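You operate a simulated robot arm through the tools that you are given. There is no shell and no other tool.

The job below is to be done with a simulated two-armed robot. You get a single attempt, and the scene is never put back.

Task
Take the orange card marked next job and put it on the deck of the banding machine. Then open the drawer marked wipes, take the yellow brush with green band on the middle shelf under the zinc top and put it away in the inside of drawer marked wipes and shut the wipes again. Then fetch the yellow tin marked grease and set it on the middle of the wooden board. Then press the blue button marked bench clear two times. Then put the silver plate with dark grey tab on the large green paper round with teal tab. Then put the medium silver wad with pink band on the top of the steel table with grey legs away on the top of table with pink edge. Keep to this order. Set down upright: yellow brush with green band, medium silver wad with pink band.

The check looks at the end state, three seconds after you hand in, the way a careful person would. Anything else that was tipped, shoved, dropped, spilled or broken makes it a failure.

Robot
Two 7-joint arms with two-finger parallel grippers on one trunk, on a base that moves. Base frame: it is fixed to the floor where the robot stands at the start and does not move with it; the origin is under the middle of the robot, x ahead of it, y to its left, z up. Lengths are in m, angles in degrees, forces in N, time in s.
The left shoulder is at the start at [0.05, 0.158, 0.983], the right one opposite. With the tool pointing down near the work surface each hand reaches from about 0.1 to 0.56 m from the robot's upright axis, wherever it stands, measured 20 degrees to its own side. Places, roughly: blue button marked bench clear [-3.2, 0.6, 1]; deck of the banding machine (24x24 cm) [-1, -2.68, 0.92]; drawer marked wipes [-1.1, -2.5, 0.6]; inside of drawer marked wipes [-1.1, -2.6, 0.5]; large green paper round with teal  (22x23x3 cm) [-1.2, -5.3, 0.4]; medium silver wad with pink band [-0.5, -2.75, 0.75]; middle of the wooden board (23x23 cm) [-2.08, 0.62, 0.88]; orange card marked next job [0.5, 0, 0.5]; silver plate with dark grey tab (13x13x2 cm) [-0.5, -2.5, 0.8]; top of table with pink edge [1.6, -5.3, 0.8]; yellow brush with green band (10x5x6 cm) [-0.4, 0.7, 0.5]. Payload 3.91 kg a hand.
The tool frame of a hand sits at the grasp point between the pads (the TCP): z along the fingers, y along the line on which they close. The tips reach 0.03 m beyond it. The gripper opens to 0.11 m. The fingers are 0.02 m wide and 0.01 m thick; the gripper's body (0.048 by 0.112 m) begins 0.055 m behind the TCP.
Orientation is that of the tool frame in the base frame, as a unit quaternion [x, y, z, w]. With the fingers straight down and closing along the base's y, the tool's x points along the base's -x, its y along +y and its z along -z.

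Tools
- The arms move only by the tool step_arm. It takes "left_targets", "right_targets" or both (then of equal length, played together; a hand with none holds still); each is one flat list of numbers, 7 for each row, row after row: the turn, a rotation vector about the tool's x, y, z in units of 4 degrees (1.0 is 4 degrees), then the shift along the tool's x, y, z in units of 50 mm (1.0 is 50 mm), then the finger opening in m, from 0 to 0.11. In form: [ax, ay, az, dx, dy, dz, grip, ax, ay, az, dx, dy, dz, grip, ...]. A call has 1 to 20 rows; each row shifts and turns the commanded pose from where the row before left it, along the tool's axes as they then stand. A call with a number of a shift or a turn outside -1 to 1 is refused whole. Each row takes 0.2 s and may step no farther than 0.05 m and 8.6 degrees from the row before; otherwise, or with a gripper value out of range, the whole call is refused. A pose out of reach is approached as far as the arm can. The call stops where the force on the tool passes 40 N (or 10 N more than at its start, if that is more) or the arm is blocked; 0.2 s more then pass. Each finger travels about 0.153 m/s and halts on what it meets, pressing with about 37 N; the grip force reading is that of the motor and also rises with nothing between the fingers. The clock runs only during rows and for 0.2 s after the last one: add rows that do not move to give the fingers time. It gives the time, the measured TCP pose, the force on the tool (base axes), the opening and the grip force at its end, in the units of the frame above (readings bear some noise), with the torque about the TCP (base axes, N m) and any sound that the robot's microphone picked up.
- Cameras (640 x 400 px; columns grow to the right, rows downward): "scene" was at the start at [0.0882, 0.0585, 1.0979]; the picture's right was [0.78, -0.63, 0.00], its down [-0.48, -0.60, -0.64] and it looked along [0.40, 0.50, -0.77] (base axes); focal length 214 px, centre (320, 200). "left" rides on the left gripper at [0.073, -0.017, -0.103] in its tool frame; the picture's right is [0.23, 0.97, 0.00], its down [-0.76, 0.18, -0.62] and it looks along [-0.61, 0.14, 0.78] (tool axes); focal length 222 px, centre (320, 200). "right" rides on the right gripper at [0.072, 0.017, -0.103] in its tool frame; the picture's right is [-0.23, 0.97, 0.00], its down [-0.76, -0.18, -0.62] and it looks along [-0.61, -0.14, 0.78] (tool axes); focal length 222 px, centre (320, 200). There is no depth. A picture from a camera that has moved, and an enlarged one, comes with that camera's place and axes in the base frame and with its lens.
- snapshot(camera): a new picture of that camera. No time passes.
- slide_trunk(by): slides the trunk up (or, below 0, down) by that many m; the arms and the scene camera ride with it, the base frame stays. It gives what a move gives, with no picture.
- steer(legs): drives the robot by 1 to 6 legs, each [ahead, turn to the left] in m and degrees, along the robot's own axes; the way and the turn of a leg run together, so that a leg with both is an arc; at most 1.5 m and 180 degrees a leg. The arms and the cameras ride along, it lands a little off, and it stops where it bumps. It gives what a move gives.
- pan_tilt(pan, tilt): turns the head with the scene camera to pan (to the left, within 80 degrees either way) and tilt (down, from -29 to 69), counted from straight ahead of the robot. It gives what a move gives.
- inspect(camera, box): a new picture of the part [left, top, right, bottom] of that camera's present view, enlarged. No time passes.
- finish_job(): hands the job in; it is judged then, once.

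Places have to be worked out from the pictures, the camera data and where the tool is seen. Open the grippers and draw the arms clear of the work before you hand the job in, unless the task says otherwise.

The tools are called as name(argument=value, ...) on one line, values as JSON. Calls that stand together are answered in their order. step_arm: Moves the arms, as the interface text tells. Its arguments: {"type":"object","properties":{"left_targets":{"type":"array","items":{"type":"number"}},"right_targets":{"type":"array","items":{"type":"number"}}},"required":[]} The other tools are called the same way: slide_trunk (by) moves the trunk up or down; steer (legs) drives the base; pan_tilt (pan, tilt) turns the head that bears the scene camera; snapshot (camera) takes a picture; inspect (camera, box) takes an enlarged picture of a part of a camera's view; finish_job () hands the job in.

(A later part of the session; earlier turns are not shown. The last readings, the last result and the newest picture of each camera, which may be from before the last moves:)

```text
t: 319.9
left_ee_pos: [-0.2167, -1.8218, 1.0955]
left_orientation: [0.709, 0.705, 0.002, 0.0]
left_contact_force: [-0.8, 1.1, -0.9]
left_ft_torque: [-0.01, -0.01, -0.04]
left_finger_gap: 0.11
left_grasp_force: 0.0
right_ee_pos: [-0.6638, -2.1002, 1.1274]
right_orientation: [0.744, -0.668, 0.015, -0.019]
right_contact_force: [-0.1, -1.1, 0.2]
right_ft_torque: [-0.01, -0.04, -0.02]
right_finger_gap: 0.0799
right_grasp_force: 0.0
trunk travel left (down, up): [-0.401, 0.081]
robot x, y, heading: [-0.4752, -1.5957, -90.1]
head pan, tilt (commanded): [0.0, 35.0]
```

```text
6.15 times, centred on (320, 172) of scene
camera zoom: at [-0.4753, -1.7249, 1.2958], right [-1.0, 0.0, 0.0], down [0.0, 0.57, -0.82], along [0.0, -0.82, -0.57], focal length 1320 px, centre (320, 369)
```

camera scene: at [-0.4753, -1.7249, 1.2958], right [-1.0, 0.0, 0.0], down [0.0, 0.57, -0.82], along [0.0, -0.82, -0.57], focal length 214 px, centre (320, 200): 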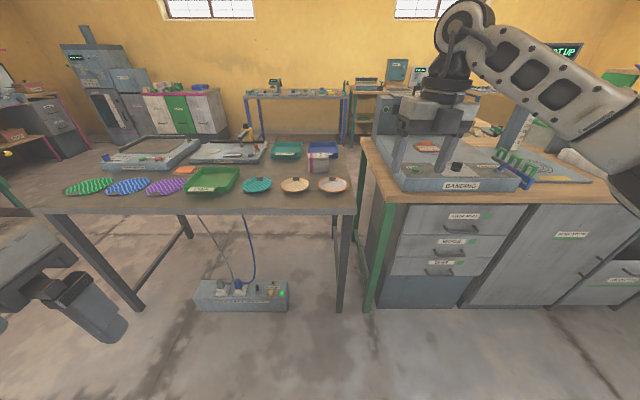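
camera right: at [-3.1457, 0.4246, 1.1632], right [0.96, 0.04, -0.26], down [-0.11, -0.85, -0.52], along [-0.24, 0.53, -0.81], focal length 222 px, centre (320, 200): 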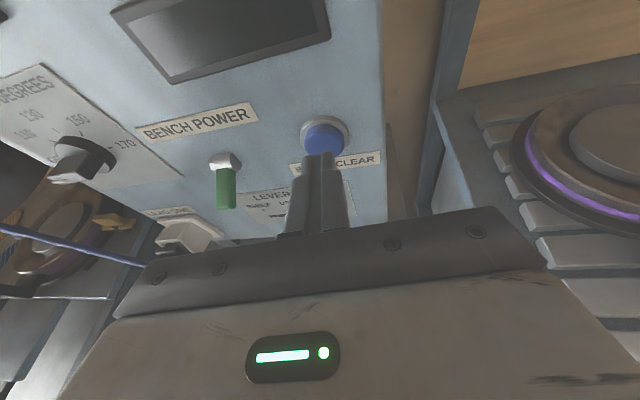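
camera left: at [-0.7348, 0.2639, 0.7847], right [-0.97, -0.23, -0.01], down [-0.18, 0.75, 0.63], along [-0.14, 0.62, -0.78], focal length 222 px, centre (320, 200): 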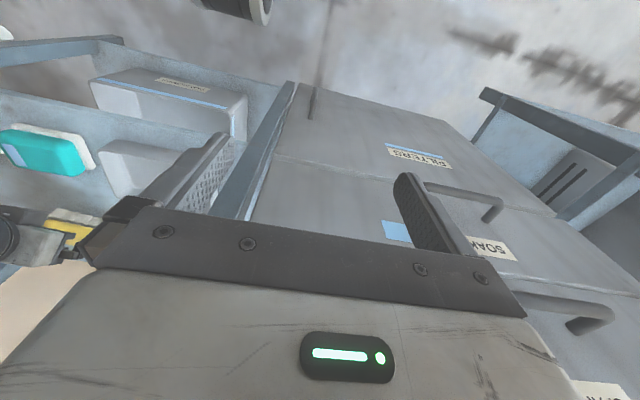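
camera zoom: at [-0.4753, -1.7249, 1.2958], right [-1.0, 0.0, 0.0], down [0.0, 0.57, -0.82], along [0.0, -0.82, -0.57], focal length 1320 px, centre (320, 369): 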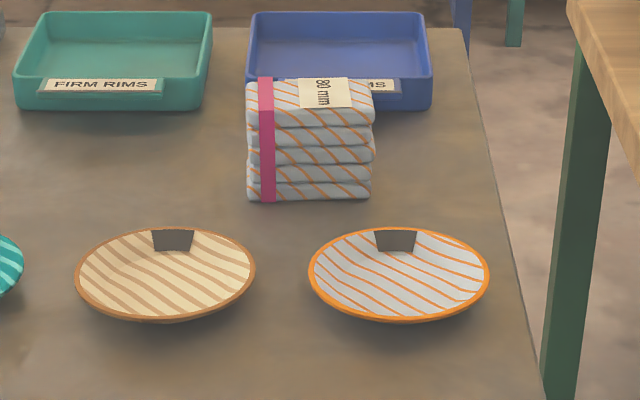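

The plate is a shallow dish; I plan to pinch its rim on the right-hand side, with the hand tilted about 50° so it can later reach onto a low shelf. I set that tilt, correct the yaw, and drive up to the table.

step_arm(right_targets=[0, 0, 0.77, 0, 0, 0, 0.08, 0, 0, 0.77, 0, 0, 0, 0.06, 0, 1, 0, 0, 0, 0, 0.06, 0, 1, 0, 0, 0, 0, 0.06, 0, 1, 0, 0, 0, 0, 0.06, 0, 1, 0, 0, 0, 0, 0.06, 0, 1, 0, 0, 0, 0, 0.06, 0, 1, 0, 0, 0, 0, 0.06, 0, 1, 0, 0, 0, 0, 0.06, 0, 1, 0, 0, 0, 0, 0.06, 0, 1, 0, 0, 0, 0, 0.06, 0, 1, 0, 0, 0, 0, 0.06, 0, 1, 0, 0, 0, 0, 0.06, 0, 1, 0, 0, 0, 0, 0.06, 0, 0.5, 0, 0, 0, 0, 0.06])

steer(legs=[[0.36, 0]])

snapshot(camera="right")

snapshot(camera="scene")

```text
t: 323.1
left_ee_pos: [-0.2166, -1.8202, 1.0967]
left_orientation: [0.709, 0.705, 0.0, 0.0]
left_contact_force: [-0.6, 0.4, 0.5]
left_ft_torque: [0.02, 0.04, -0.01]
left_finger_gap: 0.1099
left_grasp_force: 0.1
right_ee_pos: [-0.6657, -2.1013, 1.1283]
right_orientation: [-0.634, 0.649, -0.313, -0.282]
right_contact_force: [0.4, 0.0, -0.4]
right_ft_torque: [-0.02, 0.0, -0.01]
right_finger_gap: 0.0599
right_grasp_force: 0.0
trunk travel left (down, up): [-0.401, 0.081]
robot x, y, heading: [-0.4761, -1.5957, -89.7]
head pan, tilt (commanded): [0.0, 35.0]
```

```text
t: 325.4
left_ee_pos: [-0.216, -2.1801, 1.0952]
left_orientation: [0.708, 0.706, 0.0, 0.0]
left_contact_force: [0.0, -0.9, -0.1]
left_ft_torque: [0.03, -0.01, 0.01]
left_finger_gap: 0.1104
left_grasp_force: 0.0
right_ee_pos: [-0.6641, -2.4605, 1.1277]
right_orientation: [-0.635, 0.649, -0.312, -0.28]
right_contact_force: [-0.2, -0.2, -0.8]
right_ft_torque: [0.0, 0.01, -0.02]
right_finger_gap: 0.06
right_grasp_force: 0.0
trunk travel left (down, up): [-0.401, 0.081]
robot x, y, heading: [-0.4742, -1.9559, -89.7]
head pan, tilt (commanded): [0.0, 35.0]
```

```text
taken
camera right: at [-0.6875, -2.4291, 1.2498], right [-0.96, 0.15, -0.22], down [0.18, 0.97, -0.17], along [0.19, -0.2, -0.96], focal length 222 px, centre (320, 200)
```

right: 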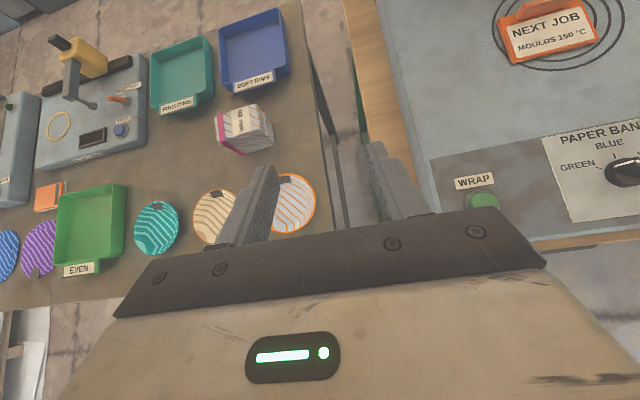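

```text
taken
camera scene: at [-0.4749, -2.0847, 1.2957], right [-1.0, 0.0, 0.0], down [0.0, 0.57, -0.82], along [0.0, -0.82, -0.57], focal length 214 px, centre (320, 200)
```

scene: 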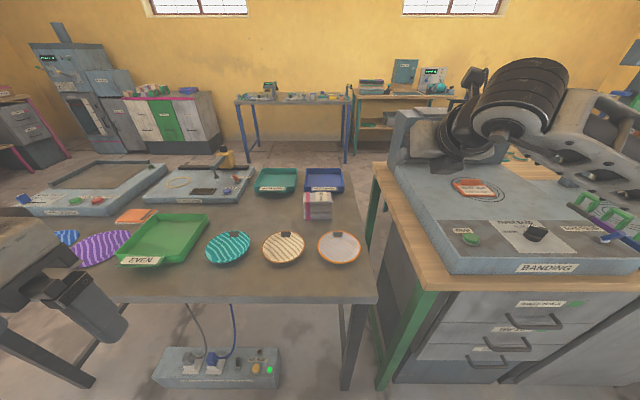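

I zoom in on the plate from both cameras to see its rim and tab.

inspect(camera="right", box=[190, 90, 350, 250])

inspect(camera="scene", box=[250, 180, 380, 280])

```text
2.50 times, centred on (270, 170) of right
camera zoom: at [-0.6875, -2.4291, 1.2498], right [-0.96, 0.15, -0.22], down [0.18, 0.97, -0.17], along [0.19, -0.2, -0.96], focal length 555 px, centre (445, 275)
```

zoom: 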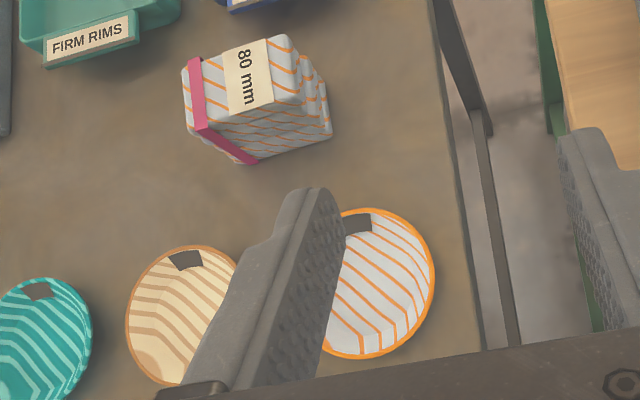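

```text
4.00 times, centred on (315, 230) of scene
camera zoom: at [-0.4749, -2.0847, 1.2957], right [-1.0, 0.0, 0.0], down [0.0, 0.57, -0.82], along [0.0, -0.82, -0.57], focal length 858 px, centre (340, 80)
```

zoom: 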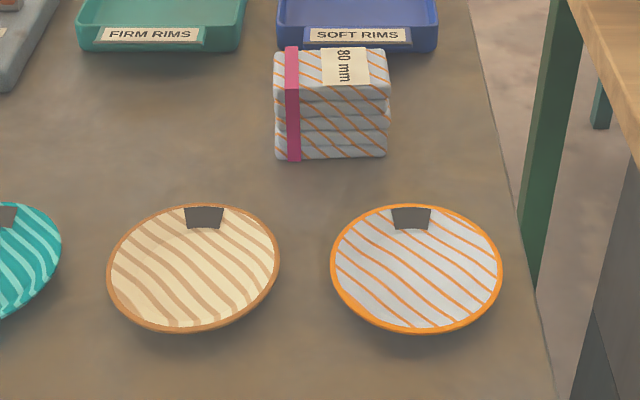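

The dish has a thin raised rim. I lower the trunk 10 cm and bring the hand over the right-hand rim point, keeping the forearm high over the counter.

slide_trunk(by=-0.1)

step_arm(right_targets=[0, 0, 0, -0.19, -0.325, 0.59, 0.05, 0, 0, 0, -0.19, -0.325, 0.59, 0.05, 0, 0, 0, -0.19, -0.325, 0.59, 0.05, 0, 0, 0, -0.19, -0.325, 0.59, 0.05, 0, 0, 0, 0, 0, 0, 0.05])

snapshot(camera="right")

snapshot(camera="scene")

```text
t: 326.8
left_ee_pos: [-0.2164, -2.1809, 0.9959]
left_orientation: [0.708, 0.706, 0.002, 0.0]
left_contact_force: [0.1, -0.2, 0.5]
left_ft_torque: [0.0, 0.01, 0.03]
left_finger_gap: 0.11
left_grasp_force: 0.0
right_ee_pos: [-0.6634, -2.4601, 1.0301]
right_orientation: [-0.635, 0.648, -0.313, -0.281]
right_contact_force: [0.5, 0.5, 0.4]
right_ft_torque: [-0.01, 0.03, 0.01]
right_finger_gap: 0.06
right_grasp_force: 0.1
trunk travel left (down, up): [-0.301, 0.181]
robot x, y, heading: [-0.4766, -1.9555, -89.9]
head pan, tilt (commanded): [0.0, 35.0]
```

```text
t: 328.0
left_ee_pos: [-0.216, -2.1798, 0.9964]
left_orientation: [0.709, 0.706, 0.0, 0.001]
left_contact_force: [0.3, -0.5, -0.4]
left_ft_torque: [0.0, 0.03, -0.05]
left_finger_gap: 0.1102
left_grasp_force: 0.1
right_ee_pos: [-0.5947, -2.525, 0.9255]
right_orientation: [-0.635, 0.648, -0.313, -0.28]
right_contact_force: [0.3, -0.3, -1.0]
right_ft_torque: [0.02, -0.01, -0.02]
right_finger_gap: 0.0502
right_grasp_force: 0.0
trunk travel left (down, up): [-0.301, 0.181]
robot x, y, heading: [-0.4784, -1.9537, -89.9]
head pan, tilt (commanded): [0.0, 35.0]
```

```text
taken
camera right: at [-0.6179, -2.4935, 1.0471], right [-0.96, 0.15, -0.22], down [0.18, 0.97, -0.17], along [0.19, -0.2, -0.96], focal length 222 px, centre (320, 200)
```

right: 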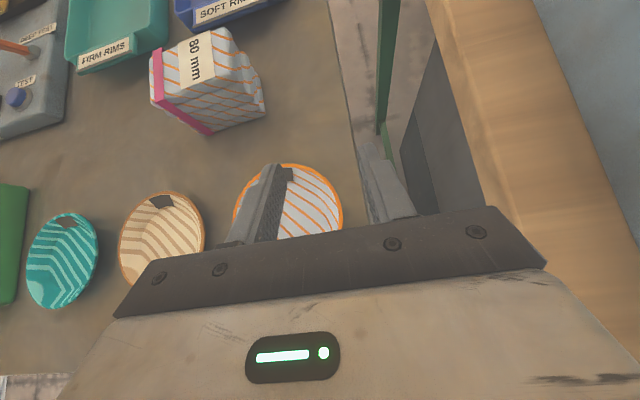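

```text
taken
camera scene: at [-0.4749, -2.0843, 1.1958], right [-1.0, 0.0, 0.0], down [0.0, 0.57, -0.82], along [0.0, -0.82, -0.57], focal length 214 px, centre (320, 200)
```

scene: 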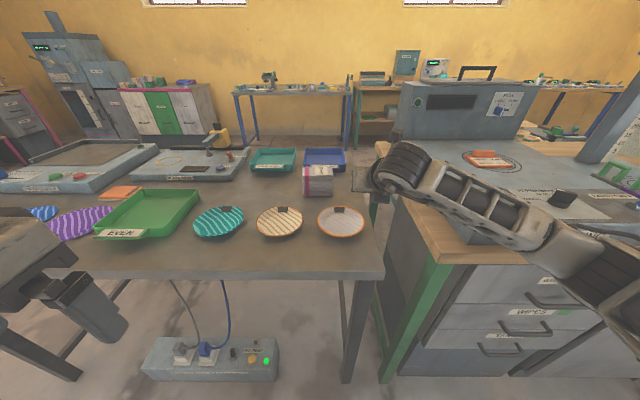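

The elbow is low over the counter here. I raise the trunk 12 cm and lower the hand relative to it, so the forearm slopes down from above, as it did at the drawer.

slide_trunk(by=0.12)

step_arm(right_targets=[0, 0, 0, -0.6, 0, 0.514, 0.05, 0, 0, 0, -0.6, 0, 0.514, 0.05, 0, 0, 0, -0.6, 0, 0.514, 0.05, 0, 0, 0, -0.6, 0, 0.514, 0.05, 0, 0, 0, 0, 0, 0, 0.05])

snapshot(camera="right")

snapshot(camera="scene")

```text
t: 329.5
left_ee_pos: [-0.2158, -2.1803, 1.1156]
left_orientation: [0.708, 0.706, 0.001, -0.001]
left_contact_force: [0.2, 0.2, -0.1]
left_ft_torque: [0.0, -0.01, 0.01]
left_finger_gap: 0.1101
left_grasp_force: 0.1
right_ee_pos: [-0.596, -2.5255, 1.0455]
right_orientation: [-0.636, 0.647, -0.313, -0.28]
right_contact_force: [-0.2, -0.3, 1.4]
right_ft_torque: [0.0, 0.01, 0.04]
right_finger_gap: 0.05
right_grasp_force: 0.1
trunk travel left (down, up): [-0.421, 0.061]
robot x, y, heading: [-0.4763, -1.954, -90.0]
head pan, tilt (commanded): [0.0, 35.0]
```

```text
t: 330.7
left_ee_pos: [-0.2159, -2.1802, 1.1157]
left_orientation: [0.708, 0.706, 0.001, 0.0]
left_contact_force: [-0.6, 0.3, 0.2]
left_ft_torque: [-0.03, 0.02, 0.0]
left_finger_gap: 0.11
left_grasp_force: 0.1
right_ee_pos: [-0.5888, -2.526, 0.8879]
right_orientation: [-0.635, 0.649, -0.312, -0.28]
right_contact_force: [0.2, 0.1, 0.1]
right_ft_torque: [0.0, 0.01, -0.04]
right_finger_gap: 0.0497
right_grasp_force: 0.1
trunk travel left (down, up): [-0.421, 0.061]
robot x, y, heading: [-0.4746, -1.956, -89.9]
head pan, tilt (commanded): [0.0, 35.0]
```

```text
taken
camera right: at [-0.6117, -2.4946, 1.01], right [-0.96, 0.15, -0.22], down [0.18, 0.97, -0.17], along [0.19, -0.2, -0.96], focal length 222 px, centre (320, 200)
```

right: 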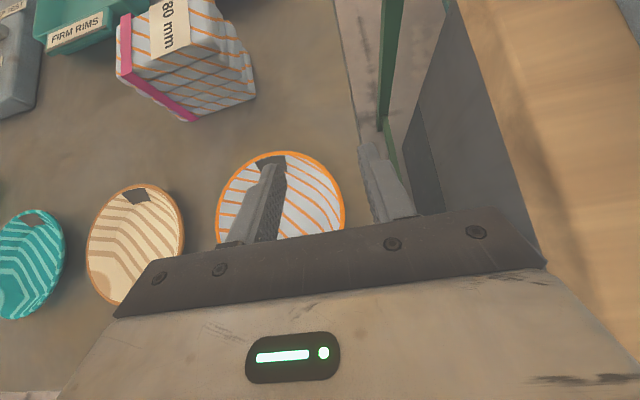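

```text
taken
camera scene: at [-0.475, -2.0842, 1.3158], right [-1.0, 0.0, 0.0], down [0.0, 0.57, -0.82], along [0.0, -0.82, -0.57], focal length 214 px, centre (320, 200)
```

scene: 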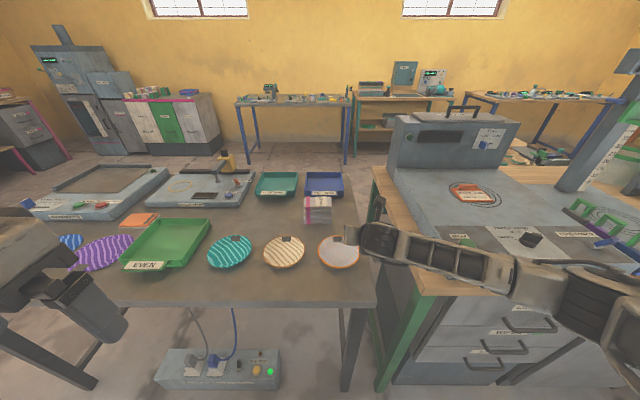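

The rim's right edge is at about (-0.594, -2.527, 0.81). I go down 4 cm with the fingers straddling it and look again.

step_arm(right_targets=[0, 0, 0, -0.36, 0.09, 0.19, 0.05, 0, 0, 0, -0.36, 0.09, 0.19, 0.05, 0, 0, 0, 0, 0, 0, 0.05])

inspect(camera="right", box=[180, 90, 440, 252])

snapshot(camera="scene")

```text
t: 331.5
left_ee_pos: [-0.2167, -2.1812, 1.1167]
left_orientation: [0.708, 0.706, 0.001, -0.001]
left_contact_force: [0.8, -0.2, -0.1]
left_ft_torque: [0.0, 0.0, 0.01]
left_finger_gap: 0.1101
left_grasp_force: 0.1
right_ee_pos: [-0.594, -2.5169, 0.8482]
right_orientation: [-0.635, 0.648, -0.313, -0.281]
right_contact_force: [0.1, -0.1, -0.1]
right_ft_torque: [0.03, 0.01, 0.0]
right_finger_gap: 0.0503
right_grasp_force: 0.0
trunk travel left (down, up): [-0.421, 0.061]
robot x, y, heading: [-0.4754, -1.9581, -90.2]
head pan, tilt (commanded): [0.0, 35.0]
```

```text
2.46 times, centred on (310, 171) of right
camera zoom: at [-0.618, -2.4851, 0.9702], right [-0.96, 0.15, -0.22], down [0.18, 0.97, -0.17], along [0.19, -0.2, -0.96], focal length 547 px, centre (345, 271)
```

zoom: 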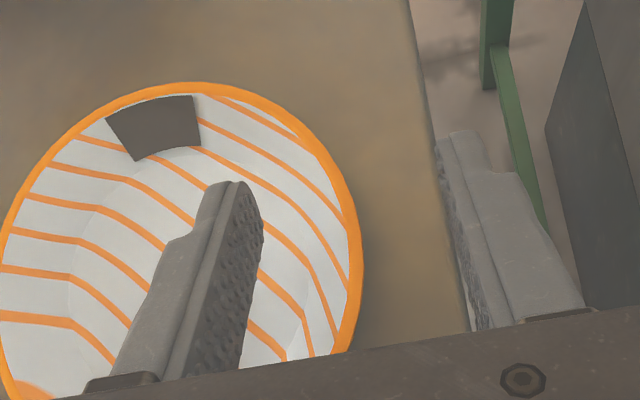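

```text
taken
camera scene: at [-0.475, -2.0842, 1.3158], right [-1.0, 0.0, 0.0], down [0.0, 0.57, -0.82], along [0.0, -0.82, -0.57], focal length 214 px, centre (320, 200)
```

scene: 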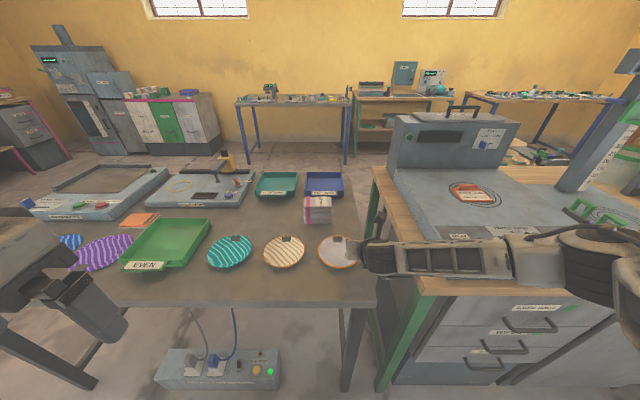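

The rim lies midway between the fingers, 3 cm lower. I lower in small steps watching for contact.

step_arm(right_targets=[0, 0, 0, -0.2, 0, 0.06, 0.05, 0, 0, 0, -0.2, 0, 0.06, 0.05, 0, 0, 0, 0, 0, 0, 0.05])

inspect(camera="right", box=[180, 90, 440, 252])

```text
t: 332.3
left_ee_pos: [-0.216, -2.1799, 1.1163]
left_orientation: [0.709, 0.706, 0.001, 0.0]
left_contact_force: [-0.1, -0.6, 0.0]
left_ft_torque: [-0.01, -0.03, 0.0]
left_finger_gap: 0.1098
left_grasp_force: 0.0
right_ee_pos: [-0.5937, -2.5089, 0.8319]
right_orientation: [-0.635, 0.648, -0.312, -0.281]
right_contact_force: [0.0, -0.8, 2.3]
right_ft_torque: [-0.03, -0.1, -0.01]
right_finger_gap: 0.0507
right_grasp_force: 0.3
trunk travel left (down, up): [-0.421, 0.061]
robot x, y, heading: [-0.4748, -1.9546, -89.9]
head pan, tilt (commanded): [0.0, 35.0]
```

```text
2.46 times, centred on (310, 171) of right
camera zoom: at [-0.6169, -2.4774, 0.9517], right [-0.96, 0.15, -0.22], down [0.19, 0.97, -0.17], along [0.19, -0.2, -0.96], focal length 547 px, centre (345, 271)
```

zoom: 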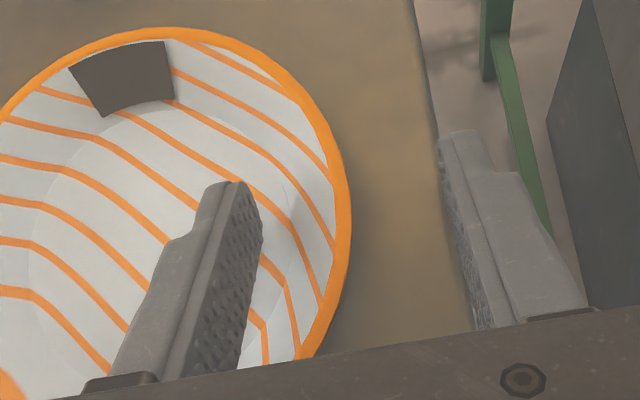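

A light contact (2 N) appears slightly early. To know the table height I lift, come back 7 cm toward the table's front edge, and probe the bare table beside the plate.

step_arm(right_targets=[0, 0, 0, 0.4, 0, -0.35, 0.05, 0, 0, 0, -0.45, 0, -0.53, 0.05, 0, 0, 0, -0.45, 0, -0.53, 0.05, 0, 0, 0, 0, 0, 0, 0.05])

snapshot(camera="right")

snapshot(camera="scene")

```text
t: 333.3
left_ee_pos: [-0.217, -2.1802, 1.1164]
left_orientation: [0.709, 0.706, 0.001, 0.0]
left_contact_force: [-0.2, -0.8, 1.0]
left_ft_torque: [0.01, 0.01, -0.04]
left_finger_gap: 0.11
left_grasp_force: 0.0
right_ee_pos: [-0.5956, -2.4395, 0.8562]
right_orientation: [-0.635, 0.648, -0.312, -0.281]
right_contact_force: [-0.2, 0.4, 1.0]
right_ft_torque: [-0.02, 0.01, 0.0]
right_finger_gap: 0.0501
right_grasp_force: 0.1
trunk travel left (down, up): [-0.421, 0.061]
robot x, y, heading: [-0.4759, -1.9542, -89.8]
head pan, tilt (commanded): [0.0, 35.0]
```

```text
taken
camera right: at [-0.6186, -2.4069, 0.9773], right [-0.96, 0.15, -0.22], down [0.19, 0.97, -0.17], along [0.19, -0.2, -0.96], focal length 222 px, centre (320, 200)
```

right: 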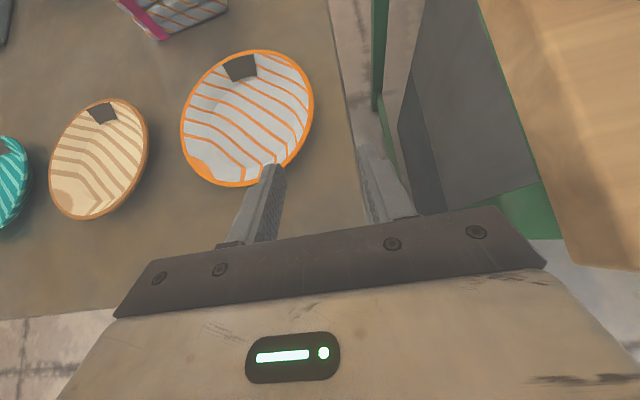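

```text
taken
camera scene: at [-0.4752, -2.0844, 1.3157], right [-1.0, 0.0, 0.0], down [0.0, 0.57, -0.82], along [0.0, -0.82, -0.57], focal length 214 px, centre (320, 200)
```

scene: 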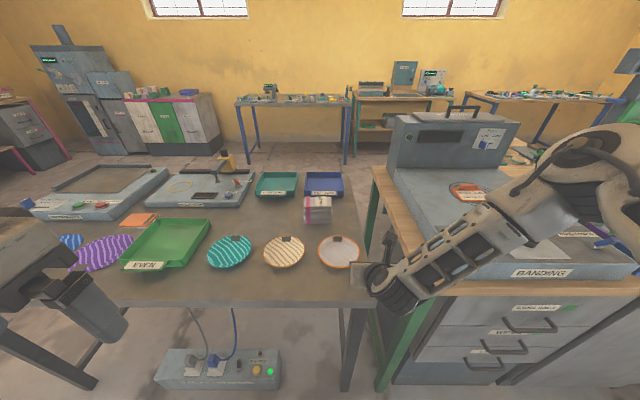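

I step a further 2 cm right and 2 cm back, clear of the plate, and lower to find the table top.

step_arm(right_targets=[0, 0, 0, -0.26, 0.3, -0.3, 0.05, 0, 0, 0, -0.38, 0, 0.325, 0.05, 0, 0, 0, 0, 0, 0, 0.05])

step_arm(right_targets=[0, 0, 0, -0.076, 0, 0.065, 0.05, 0, 0, 0, 0, 0, 0, 0.05])

step_arm(right_targets=[0, 0, 0, -0.076, 0, 0.065, 0.05, 0, 0, 0, 0, 0, 0, 0.05])

snapshot(camera="right")

```text
t: 334.1
left_ee_pos: [-0.2163, -2.1802, 1.116]
left_orientation: [0.708, 0.706, 0.002, 0.0]
left_contact_force: [-0.4, 0.4, 0.0]
left_ft_torque: [-0.04, 0.03, -0.02]
left_finger_gap: 0.1101
left_grasp_force: 0.1
right_ee_pos: [-0.5874, -2.4421, 0.8345]
right_orientation: [-0.634, 0.65, -0.309, -0.282]
right_contact_force: [-0.4, -0.2, -0.5]
right_ft_torque: [0.0, 0.01, 0.01]
right_finger_gap: 0.0501
right_grasp_force: 0.0
right hand out of reach, approached as far as the arm can: row 1, 2
trunk travel left (down, up): [-0.421, 0.061]
robot x, y, heading: [-0.4718, -1.9538, -89.8]
head pan, tilt (commanded): [0.0, 35.0]
```

```text
t: 334.7
left_ee_pos: [-0.2157, -2.1803, 1.1159]
left_orientation: [0.709, 0.706, 0.001, 0.0]
left_contact_force: [1.0, -0.2, 0.0]
left_ft_torque: [0.0, 0.03, 0.0]
left_finger_gap: 0.11
left_grasp_force: 0.1
right_ee_pos: [-0.5861, -2.4401, 0.8309]
right_orientation: [-0.635, 0.65, -0.309, -0.281]
right_contact_force: [0.0, -0.3, -0.8]
right_ft_torque: [0.02, -0.03, 0.01]
right_finger_gap: 0.0499
right_grasp_force: 0.0
trunk travel left (down, up): [-0.421, 0.061]
robot x, y, heading: [-0.4742, -1.9554, -90.2]
head pan, tilt (commanded): [0.0, 35.0]
```

```text
t: 335.3
left_ee_pos: [-0.2152, -2.1786, 1.1172]
left_orientation: [0.709, 0.705, 0.001, 0.0]
left_contact_force: [0.5, -0.4, -0.5]
left_ft_torque: [-0.02, -0.02, -0.03]
left_finger_gap: 0.1099
left_grasp_force: 0.1
right_ee_pos: [-0.5832, -2.4407, 0.828]
right_orientation: [-0.634, 0.65, -0.31, -0.282]
right_contact_force: [-1.5, 3.0, 4.9]
right_ft_torque: [-0.02, 0.18, -0.1]
right_finger_gap: 0.0508
right_grasp_force: 0.9
right hand out of reach, approached as far as the arm can: row 1
trunk travel left (down, up): [-0.421, 0.061]
robot x, y, heading: [-0.4748, -1.9573, -89.7]
head pan, tilt (commanded): [0.0, 35.0]
```

```text
taken
camera right: at [-0.6059, -2.4101, 0.9496], right [-0.96, 0.15, -0.22], down [0.19, 0.97, -0.17], along [0.18, -0.2, -0.96], focal length 222 px, centre (320, 200)
```

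right: 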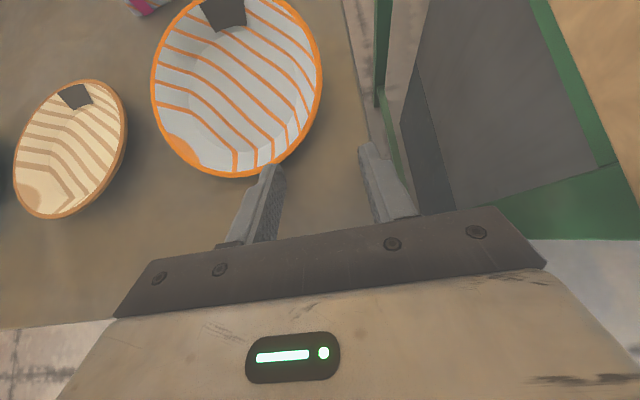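

The finger only brushed the plate's front rim (5 N); I lift away at once. Before choosing the grip, I zoom in on the far shelf where the green round lies to see what the placing will need.

step_arm(right_targets=[0, 0, 0, 0.6, 0, -0.514, 0.05, 0, 0, 0, 0.6, 0, -0.514, 0.05])

inspect(camera="scene", box=[330, 60, 490, 160])

inspect(camera="scene", box=[0, 60, 240, 210])

```text
t: 335.9
left_ee_pos: [-0.2164, -2.1791, 1.1164]
left_orientation: [0.708, 0.706, 0.002, 0.0]
left_contact_force: [-0.1, 0.4, 0.0]
left_ft_torque: [-0.01, 0.04, 0.02]
left_finger_gap: 0.1103
left_grasp_force: 0.1
right_ee_pos: [-0.5865, -2.4415, 0.9073]
right_orientation: [-0.635, 0.649, -0.312, -0.281]
right_contact_force: [1.0, 0.6, -0.3]
right_ft_torque: [0.01, -0.03, -0.02]
right_finger_gap: 0.05
right_grasp_force: 0.1
trunk travel left (down, up): [-0.421, 0.061]
robot x, y, heading: [-0.4783, -1.9554, -89.8]
head pan, tilt (commanded): [0.0, 35.0]
```

```text
4.00 times, centred on (410, 110) of scene
camera zoom: at [-0.475, -2.0841, 1.3157], right [-1.0, 0.0, 0.0], down [0.0, 0.57, -0.82], along [0.0, -0.82, -0.57], focal length 858 px, centre (-40, 560)
```

zoom: 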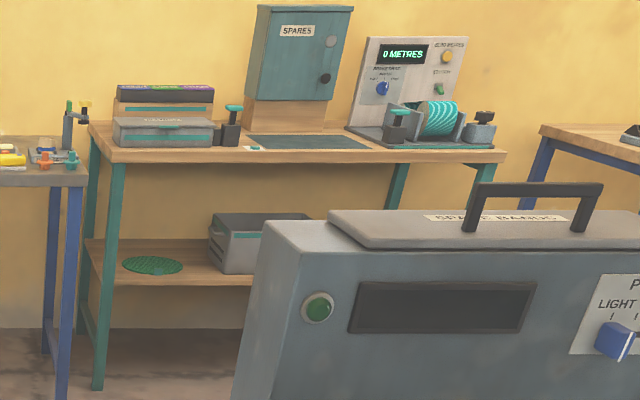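

```text
2.67 times, centred on (120, 135) of scene
camera zoom: at [-0.475, -2.0841, 1.3157], right [-1.0, 0.0, 0.0], down [0.0, 0.57, -0.82], along [0.0, -0.82, -0.57], focal length 572 px, centre (853, 373)
```

zoom: 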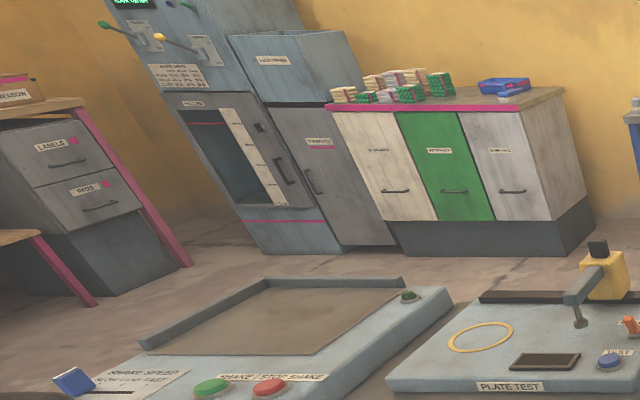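

The round lies on the low shelf of the far wooden table, so a tilted hand with the camera on top is right. Triangulating again, the plate's rim is at z≈0.815 with centre (-0.532, -2.528); my earlier touch was the inner finger reaching the dish's inside bottom. I go back over the right-hand rim.

step_arm(right_targets=[0, 0, 0, 0.085, 0.135, 0.814, 0.05, 0, 0, 0, 0.085, 0.135, 0.814, 0.05, 0, 0, 0, 0, 0, 0, 0.05])

inspect(camera="right", box=[180, 90, 440, 252])

snapshot(camera="scene")

```text
t: 336.7
left_ee_pos: [-0.2164, -2.1797, 1.1158]
left_orientation: [0.709, 0.705, 0.001, 0.0]
left_contact_force: [-0.1, -0.4, 0.0]
left_ft_torque: [-0.02, 0.01, 0.01]
left_finger_gap: 0.1098
left_grasp_force: 0.1
right_ee_pos: [-0.5991, -2.5087, 0.8605]
right_orientation: [-0.635, 0.648, -0.312, -0.281]
right_contact_force: [-0.2, -0.2, -0.4]
right_ft_torque: [-0.02, 0.01, 0.03]
right_finger_gap: 0.0501
right_grasp_force: 0.0
trunk travel left (down, up): [-0.421, 0.061]
robot x, y, heading: [-0.4739, -1.9566, -89.8]
head pan, tilt (commanded): [0.0, 35.0]
```

```text
2.46 times, centred on (310, 171) of right
camera zoom: at [-0.622, -2.4771, 0.981], right [-0.96, 0.15, -0.22], down [0.18, 0.97, -0.17], along [0.19, -0.2, -0.96], focal length 547 px, centre (345, 271)
```

zoom: 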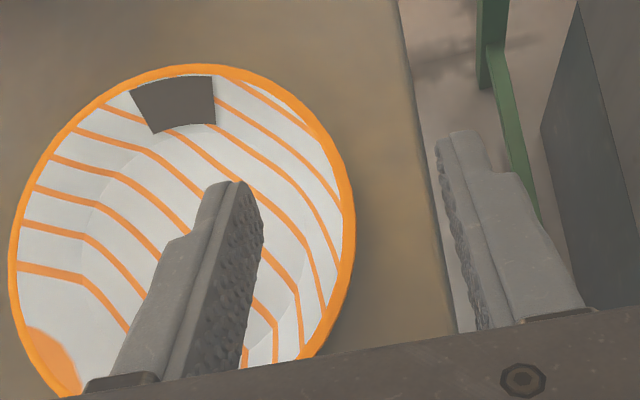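

```text
taken
camera scene: at [-0.475, -2.0841, 1.3158], right [-1.0, 0.0, 0.0], down [0.0, 0.57, -0.82], along [0.0, -0.82, -0.57], focal length 214 px, centre (320, 200)
```

scene: 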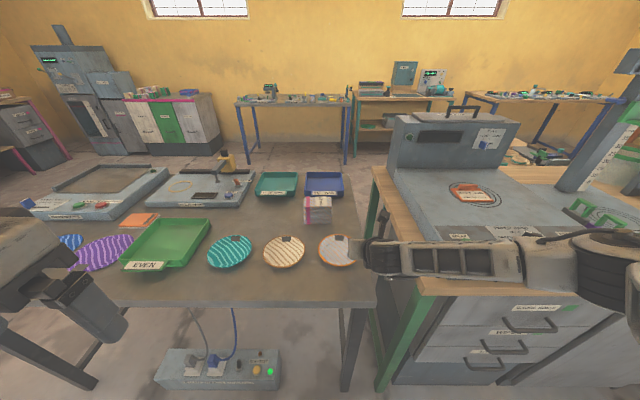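

Lined up. I lower the last 2.8 cm and check.

step_arm(right_targets=[0, 0, 0, -0.2, 0, 0.17, 0.05, 0, 0, 0, -0.2, 0, 0.17, 0.05, 0, 0, 0, 0, 0, 0, 0.05])

inspect(camera="right", box=[180, 90, 440, 252])

```text
t: 337.5
left_ee_pos: [-0.2165, -2.1799, 1.1165]
left_orientation: [0.708, 0.706, 0.001, 0.0]
left_contact_force: [0.2, -1.0, 0.5]
left_ft_torque: [0.01, 0.0, 0.0]
left_finger_gap: 0.1099
left_grasp_force: 0.1
right_ee_pos: [-0.5981, -2.5096, 0.8333]
right_orientation: [-0.634, 0.648, -0.313, -0.281]
right_contact_force: [-0.2, -0.6, -0.1]
right_ft_torque: [0.01, 0.02, 0.0]
right_finger_gap: 0.05
right_grasp_force: 0.0
trunk travel left (down, up): [-0.421, 0.061]
robot x, y, heading: [-0.474, -1.9543, -89.8]
head pan, tilt (commanded): [0.0, 35.0]
```

```text
2.46 times, centred on (310, 171) of right
camera zoom: at [-0.6212, -2.4774, 0.9548], right [-0.96, 0.15, -0.22], down [0.18, 0.97, -0.17], along [0.19, -0.2, -0.96], focal length 547 px, centre (345, 271)
```

zoom: 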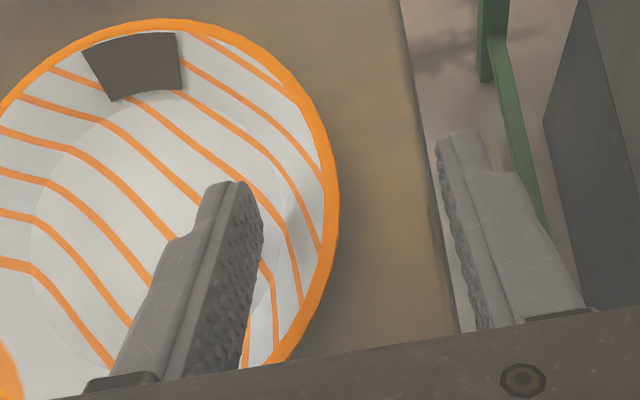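

The rim is between the tips with about 8 mm of overlap and no contact. I close slowly.

step_arm(right_targets=[0, 0, 0, -0.03, 0, 0.01, 0.04, 0, 0, 0, 0, 0, 0, 0.03, 0, 0, 0, 0, 0, 0, 0.02, 0, 0, 0, 0, 0, 0, 0.01, 0, 0, 0, 0, 0, 0, 0.0, 0, 0, 0, 0, 0, 0, 0.0])

inspect(camera="right", box=[180, 90, 440, 252])

inspect(camera="scene", box=[280, 190, 410, 290])

```text
t: 338.9
left_ee_pos: [-0.2166, -2.1787, 1.1161]
left_orientation: [0.708, 0.706, 0.0, 0.001]
left_contact_force: [0.0, -1.0, 0.3]
left_ft_torque: [-0.01, 0.0, 0.01]
left_finger_gap: 0.1098
left_grasp_force: 0.0
right_ee_pos: [-0.5975, -2.509, 0.8346]
right_orientation: [-0.633, 0.648, -0.315, -0.284]
right_contact_force: [-3.6, -2.1, 19.3]
right_ft_torque: [-0.04, -0.3, -0.06]
right_finger_gap: 0.0103
right_grasp_force: 37.4
trunk travel left (down, up): [-0.421, 0.061]
robot x, y, heading: [-0.4725, -1.9541, -90.0]
head pan, tilt (commanded): [0.0, 35.0]
```

```text
2.46 times, centred on (310, 171) of right
camera zoom: at [-0.6213, -2.4768, 0.9561], right [-0.96, 0.15, -0.22], down [0.19, 0.97, -0.17], along [0.19, -0.21, -0.96], focal length 547 px, centre (345, 271)
```

zoom: 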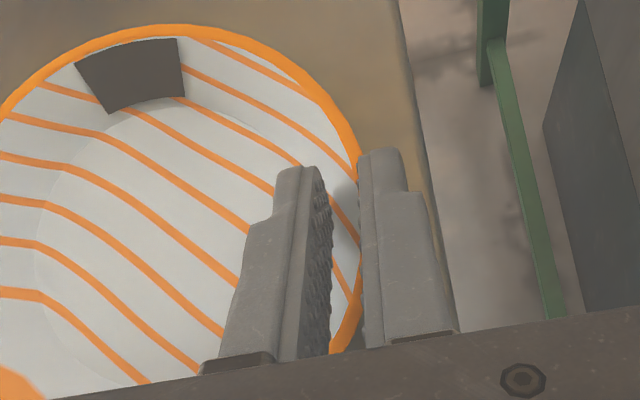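

```text
4.00 times, centred on (345, 240) of scene
camera zoom: at [-0.4749, -2.0827, 1.3161], right [-1.0, 0.0, 0.0], down [0.0, 0.57, -0.82], along [0.0, -0.82, -0.57], focal length 858 px, centre (220, 40)
```

zoom: 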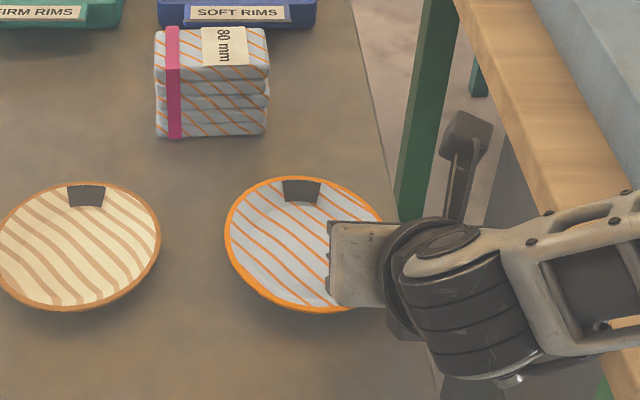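

The rim is pinched (gap 10 mm, 37 N). I lift 3 cm and check that the plate comes along level.

step_arm(right_targets=[0, 0, 0, 0.15, 0, -0.13, 0.0, 0, 0, 0, 0.3, 0, -0.26, 0.0, 0, 0, 0, 0, 0, 0, 0.0])

snapshot(camera="right")

inspect(camera="scene", box=[280, 190, 410, 290])

```text
t: 339.7
left_ee_pos: [-0.2168, -2.1802, 1.1173]
left_orientation: [0.708, 0.706, 0.002, 0.0]
left_contact_force: [-0.7, 0.1, -0.1]
left_ft_torque: [-0.03, -0.02, 0.01]
left_finger_gap: 0.1098
left_grasp_force: 0.0
right_ee_pos: [-0.5978, -2.5065, 0.8621]
right_orientation: [-0.635, 0.649, -0.311, -0.281]
right_contact_force: [1.9, 0.4, 2.7]
right_ft_torque: [-0.02, -0.35, 0.1]
right_finger_gap: 0.0042
right_grasp_force: 37.1
trunk travel left (down, up): [-0.421, 0.061]
robot x, y, heading: [-0.4742, -1.954, -89.9]
head pan, tilt (commanded): [0.0, 35.0]
```

```text
taken
camera right: at [-0.6215, -2.4753, 0.9828], right [-0.96, 0.14, -0.22], down [0.18, 0.97, -0.17], along [0.19, -0.2, -0.96], focal length 222 px, centre (320, 200)
```

right: 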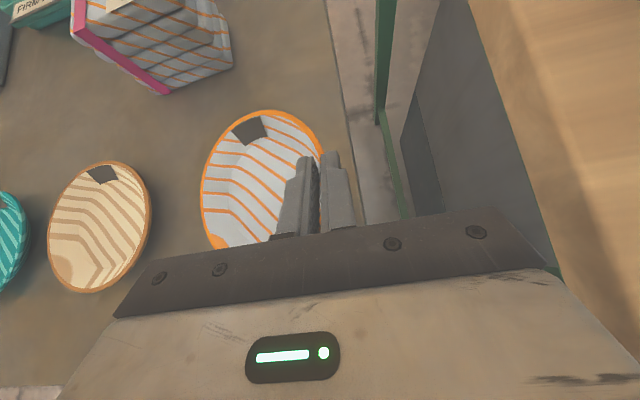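

```text
4.00 times, centred on (345, 240) of scene
camera zoom: at [-0.4747, -2.0838, 1.3157], right [-1.0, 0.0, 0.0], down [0.0, 0.57, -0.82], along [0.0, -0.82, -0.57], focal length 858 px, centre (220, 40)
```

zoom: 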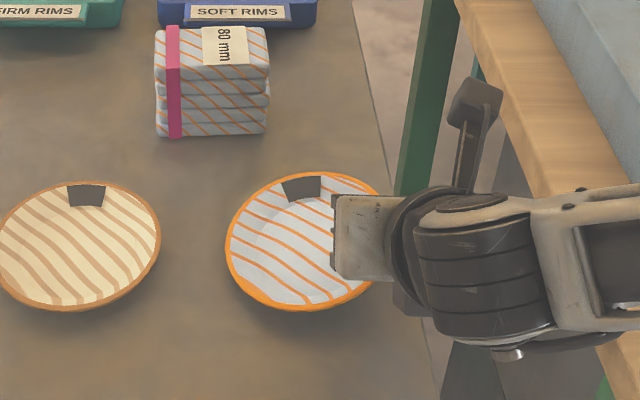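

The grip slid to the rim edge (gap 4 mm); the plate may be tilting. I lift 3 cm more to see whether it is truly held.

step_arm(right_targets=[0, 0, 0, 0.3, 0, -0.26, 0.0, 0, 0, 0, 0.3, 0, -0.26, 0.0, 0, 0, 0, 0, 0, 0, 0.0])

snapshot(camera="right")

inspect(camera="scene", box=[280, 170, 410, 270])

```text
t: 340.5
left_ee_pos: [-0.2153, -2.1809, 1.1158]
left_orientation: [0.708, 0.706, 0.002, -0.001]
left_contact_force: [0.1, -0.4, -0.1]
left_ft_torque: [0.02, 0.0, 0.01]
left_finger_gap: 0.1102
left_grasp_force: 0.1
right_ee_pos: [-0.6002, -2.5075, 0.9016]
right_orientation: [-0.635, 0.649, -0.311, -0.281]
right_contact_force: [1.3, -1.0, 2.8]
right_ft_torque: [-0.04, -0.26, -0.05]
right_finger_gap: 0.0003
right_grasp_force: 37.3
trunk travel left (down, up): [-0.421, 0.061]
robot x, y, heading: [-0.4745, -1.9567, -89.9]
head pan, tilt (commanded): [0.0, 35.0]
```

```text
taken
camera right: at [-0.6236, -2.4757, 1.0227], right [-0.96, 0.15, -0.22], down [0.19, 0.97, -0.17], along [0.19, -0.2, -0.96], focal length 222 px, centre (320, 200)
```

right: 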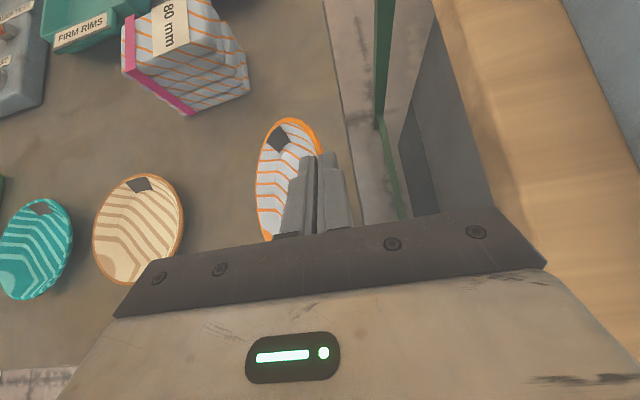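

```text
4.00 times, centred on (345, 220) of scene
camera zoom: at [-0.4748, -2.0841, 1.3158], right [-1.0, 0.0, 0.0], down [0.0, 0.57, -0.82], along [0.0, -0.82, -0.57], focal length 858 px, centre (220, 120)
```

zoom: 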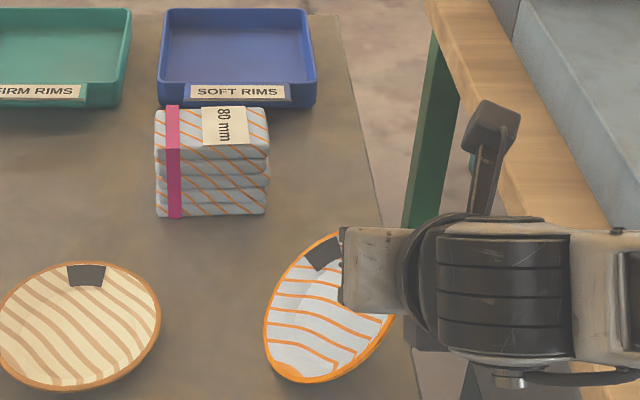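

The plate is tilting and slipping at the very rim, so I lower it straight back down onto the table.

step_arm(right_targets=[0, 0, 0, -0.2, 0, 0.173, 0.0, 0, 0, 0, -0.2, 0, 0.173, 0.0, 0, 0, 0, -0.2, 0, 0.173, 0.0, 0, 0, 0, -0.2, 0, 0.173, 0.0, 0, 0, 0, 0, 0, 0, 0.0])

snapshot(camera="right")

inspect(camera="scene", box=[280, 170, 410, 270])

```text
t: 341.7
left_ee_pos: [-0.2162, -2.1795, 1.116]
left_orientation: [0.708, 0.706, 0.001, 0.0]
left_contact_force: [0.4, -0.1, 0.6]
left_ft_torque: [0.03, -0.02, -0.05]
left_finger_gap: 0.1101
left_grasp_force: 0.1
right_ee_pos: [-0.5975, -2.5076, 0.8471]
right_orientation: [-0.636, 0.648, -0.313, -0.28]
right_contact_force: [-1.5, 0.4, 3.7]
right_ft_torque: [0.06, -0.32, 0.09]
right_finger_gap: 0.0033
right_grasp_force: 37.3
trunk travel left (down, up): [-0.421, 0.061]
robot x, y, heading: [-0.4785, -1.9546, -90.0]
head pan, tilt (commanded): [0.0, 35.0]
```

```text
taken
camera right: at [-0.6207, -2.4759, 0.9693], right [-0.96, 0.14, -0.22], down [0.18, 0.97, -0.17], along [0.19, -0.2, -0.96], focal length 222 px, centre (320, 200)
```

right: 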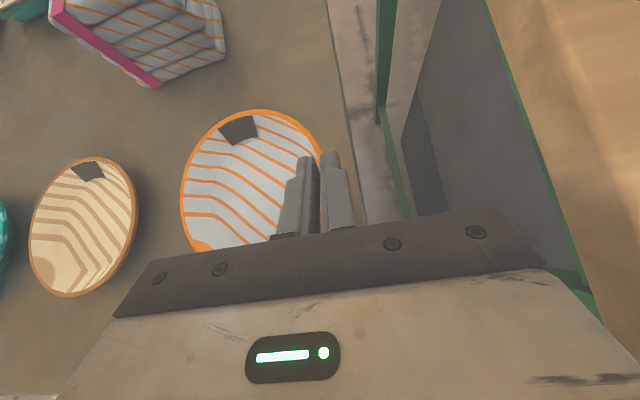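

```text
4.00 times, centred on (345, 220) of scene
camera zoom: at [-0.4749, -2.0838, 1.3158], right [-1.0, 0.0, 0.0], down [0.0, 0.57, -0.82], along [0.0, -0.82, -0.57], focal length 858 px, centre (220, 120)
```

zoom: 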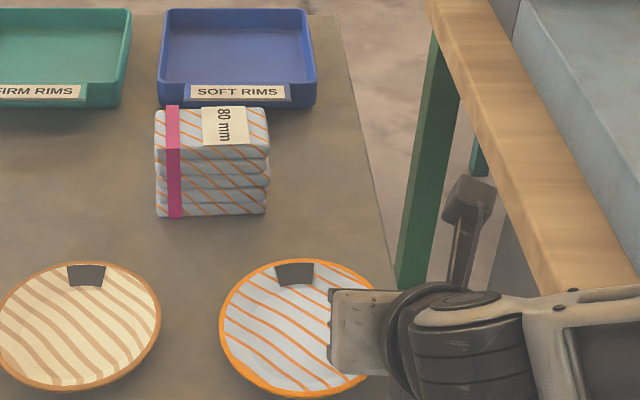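

The pads want to lie flat against the dish's sloping wall, which tips it. Better: grip the near rim with the hand pointing along the wall's slope, one finger under, one inside. First I lower the last centimetre and release here.

step_arm(right_targets=[0, 0, 0, -0.152, 0, 0.13, 0.0, 0, 0, 0, 0, 0, 0, 0.0, 0, 0, 0, 0, 0, 0, 0.01, 0, 0, 0, 0, 0, 0, 0.03, 0, 0, 0, 0, 0, 0, 0.05])

inspect(camera="right", box=[180, 90, 440, 252])

inspect(camera="scene", box=[280, 170, 410, 270])

```text
t: 342.9
left_ee_pos: [-0.2162, -2.1802, 1.1161]
left_orientation: [0.708, 0.706, 0.001, 0.0]
left_contact_force: [0.0, 0.1, -0.5]
left_ft_torque: [0.02, 0.02, 0.04]
left_finger_gap: 0.1102
left_grasp_force: 0.1
right_ee_pos: [-0.598, -2.509, 0.8378]
right_orientation: [-0.636, 0.648, -0.312, -0.28]
right_contact_force: [0.6, -0.7, 0.5]
right_ft_torque: [0.01, 0.01, 0.03]
right_finger_gap: 0.05
right_grasp_force: 0.0
trunk travel left (down, up): [-0.421, 0.061]
robot x, y, heading: [-0.4767, -1.9582, -89.9]
head pan, tilt (commanded): [0.0, 35.0]
```

```text
2.46 times, centred on (310, 171) of right
camera zoom: at [-0.6208, -2.4764, 0.9595], right [-0.96, 0.15, -0.22], down [0.18, 0.97, -0.17], along [0.19, -0.2, -0.96], focal length 547 px, centre (345, 271)
```

zoom: 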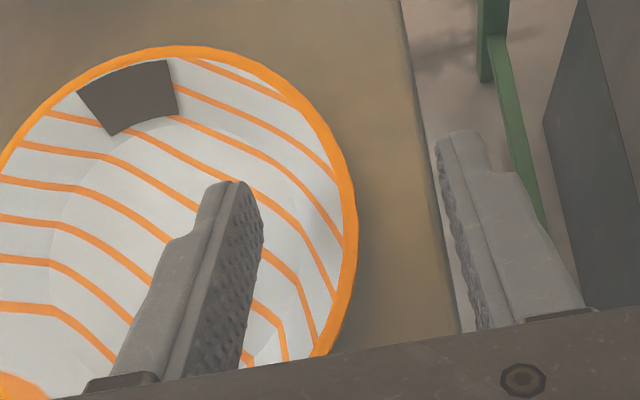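

```text
4.00 times, centred on (345, 220) of scene
camera zoom: at [-0.4749, -2.0842, 1.3157], right [-1.0, 0.0, 0.0], down [0.0, 0.57, -0.82], along [0.0, -0.82, -0.57], focal length 858 px, centre (220, 120)
```

zoom: 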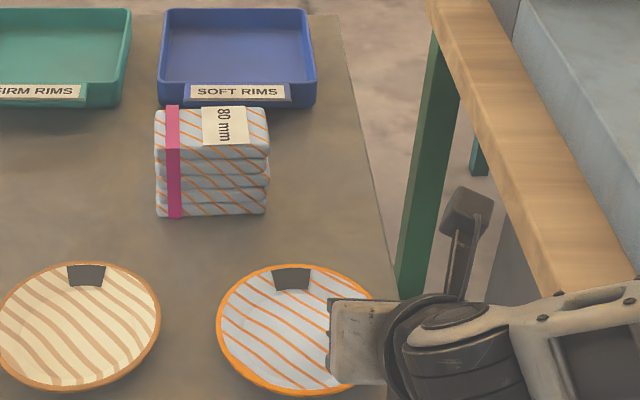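

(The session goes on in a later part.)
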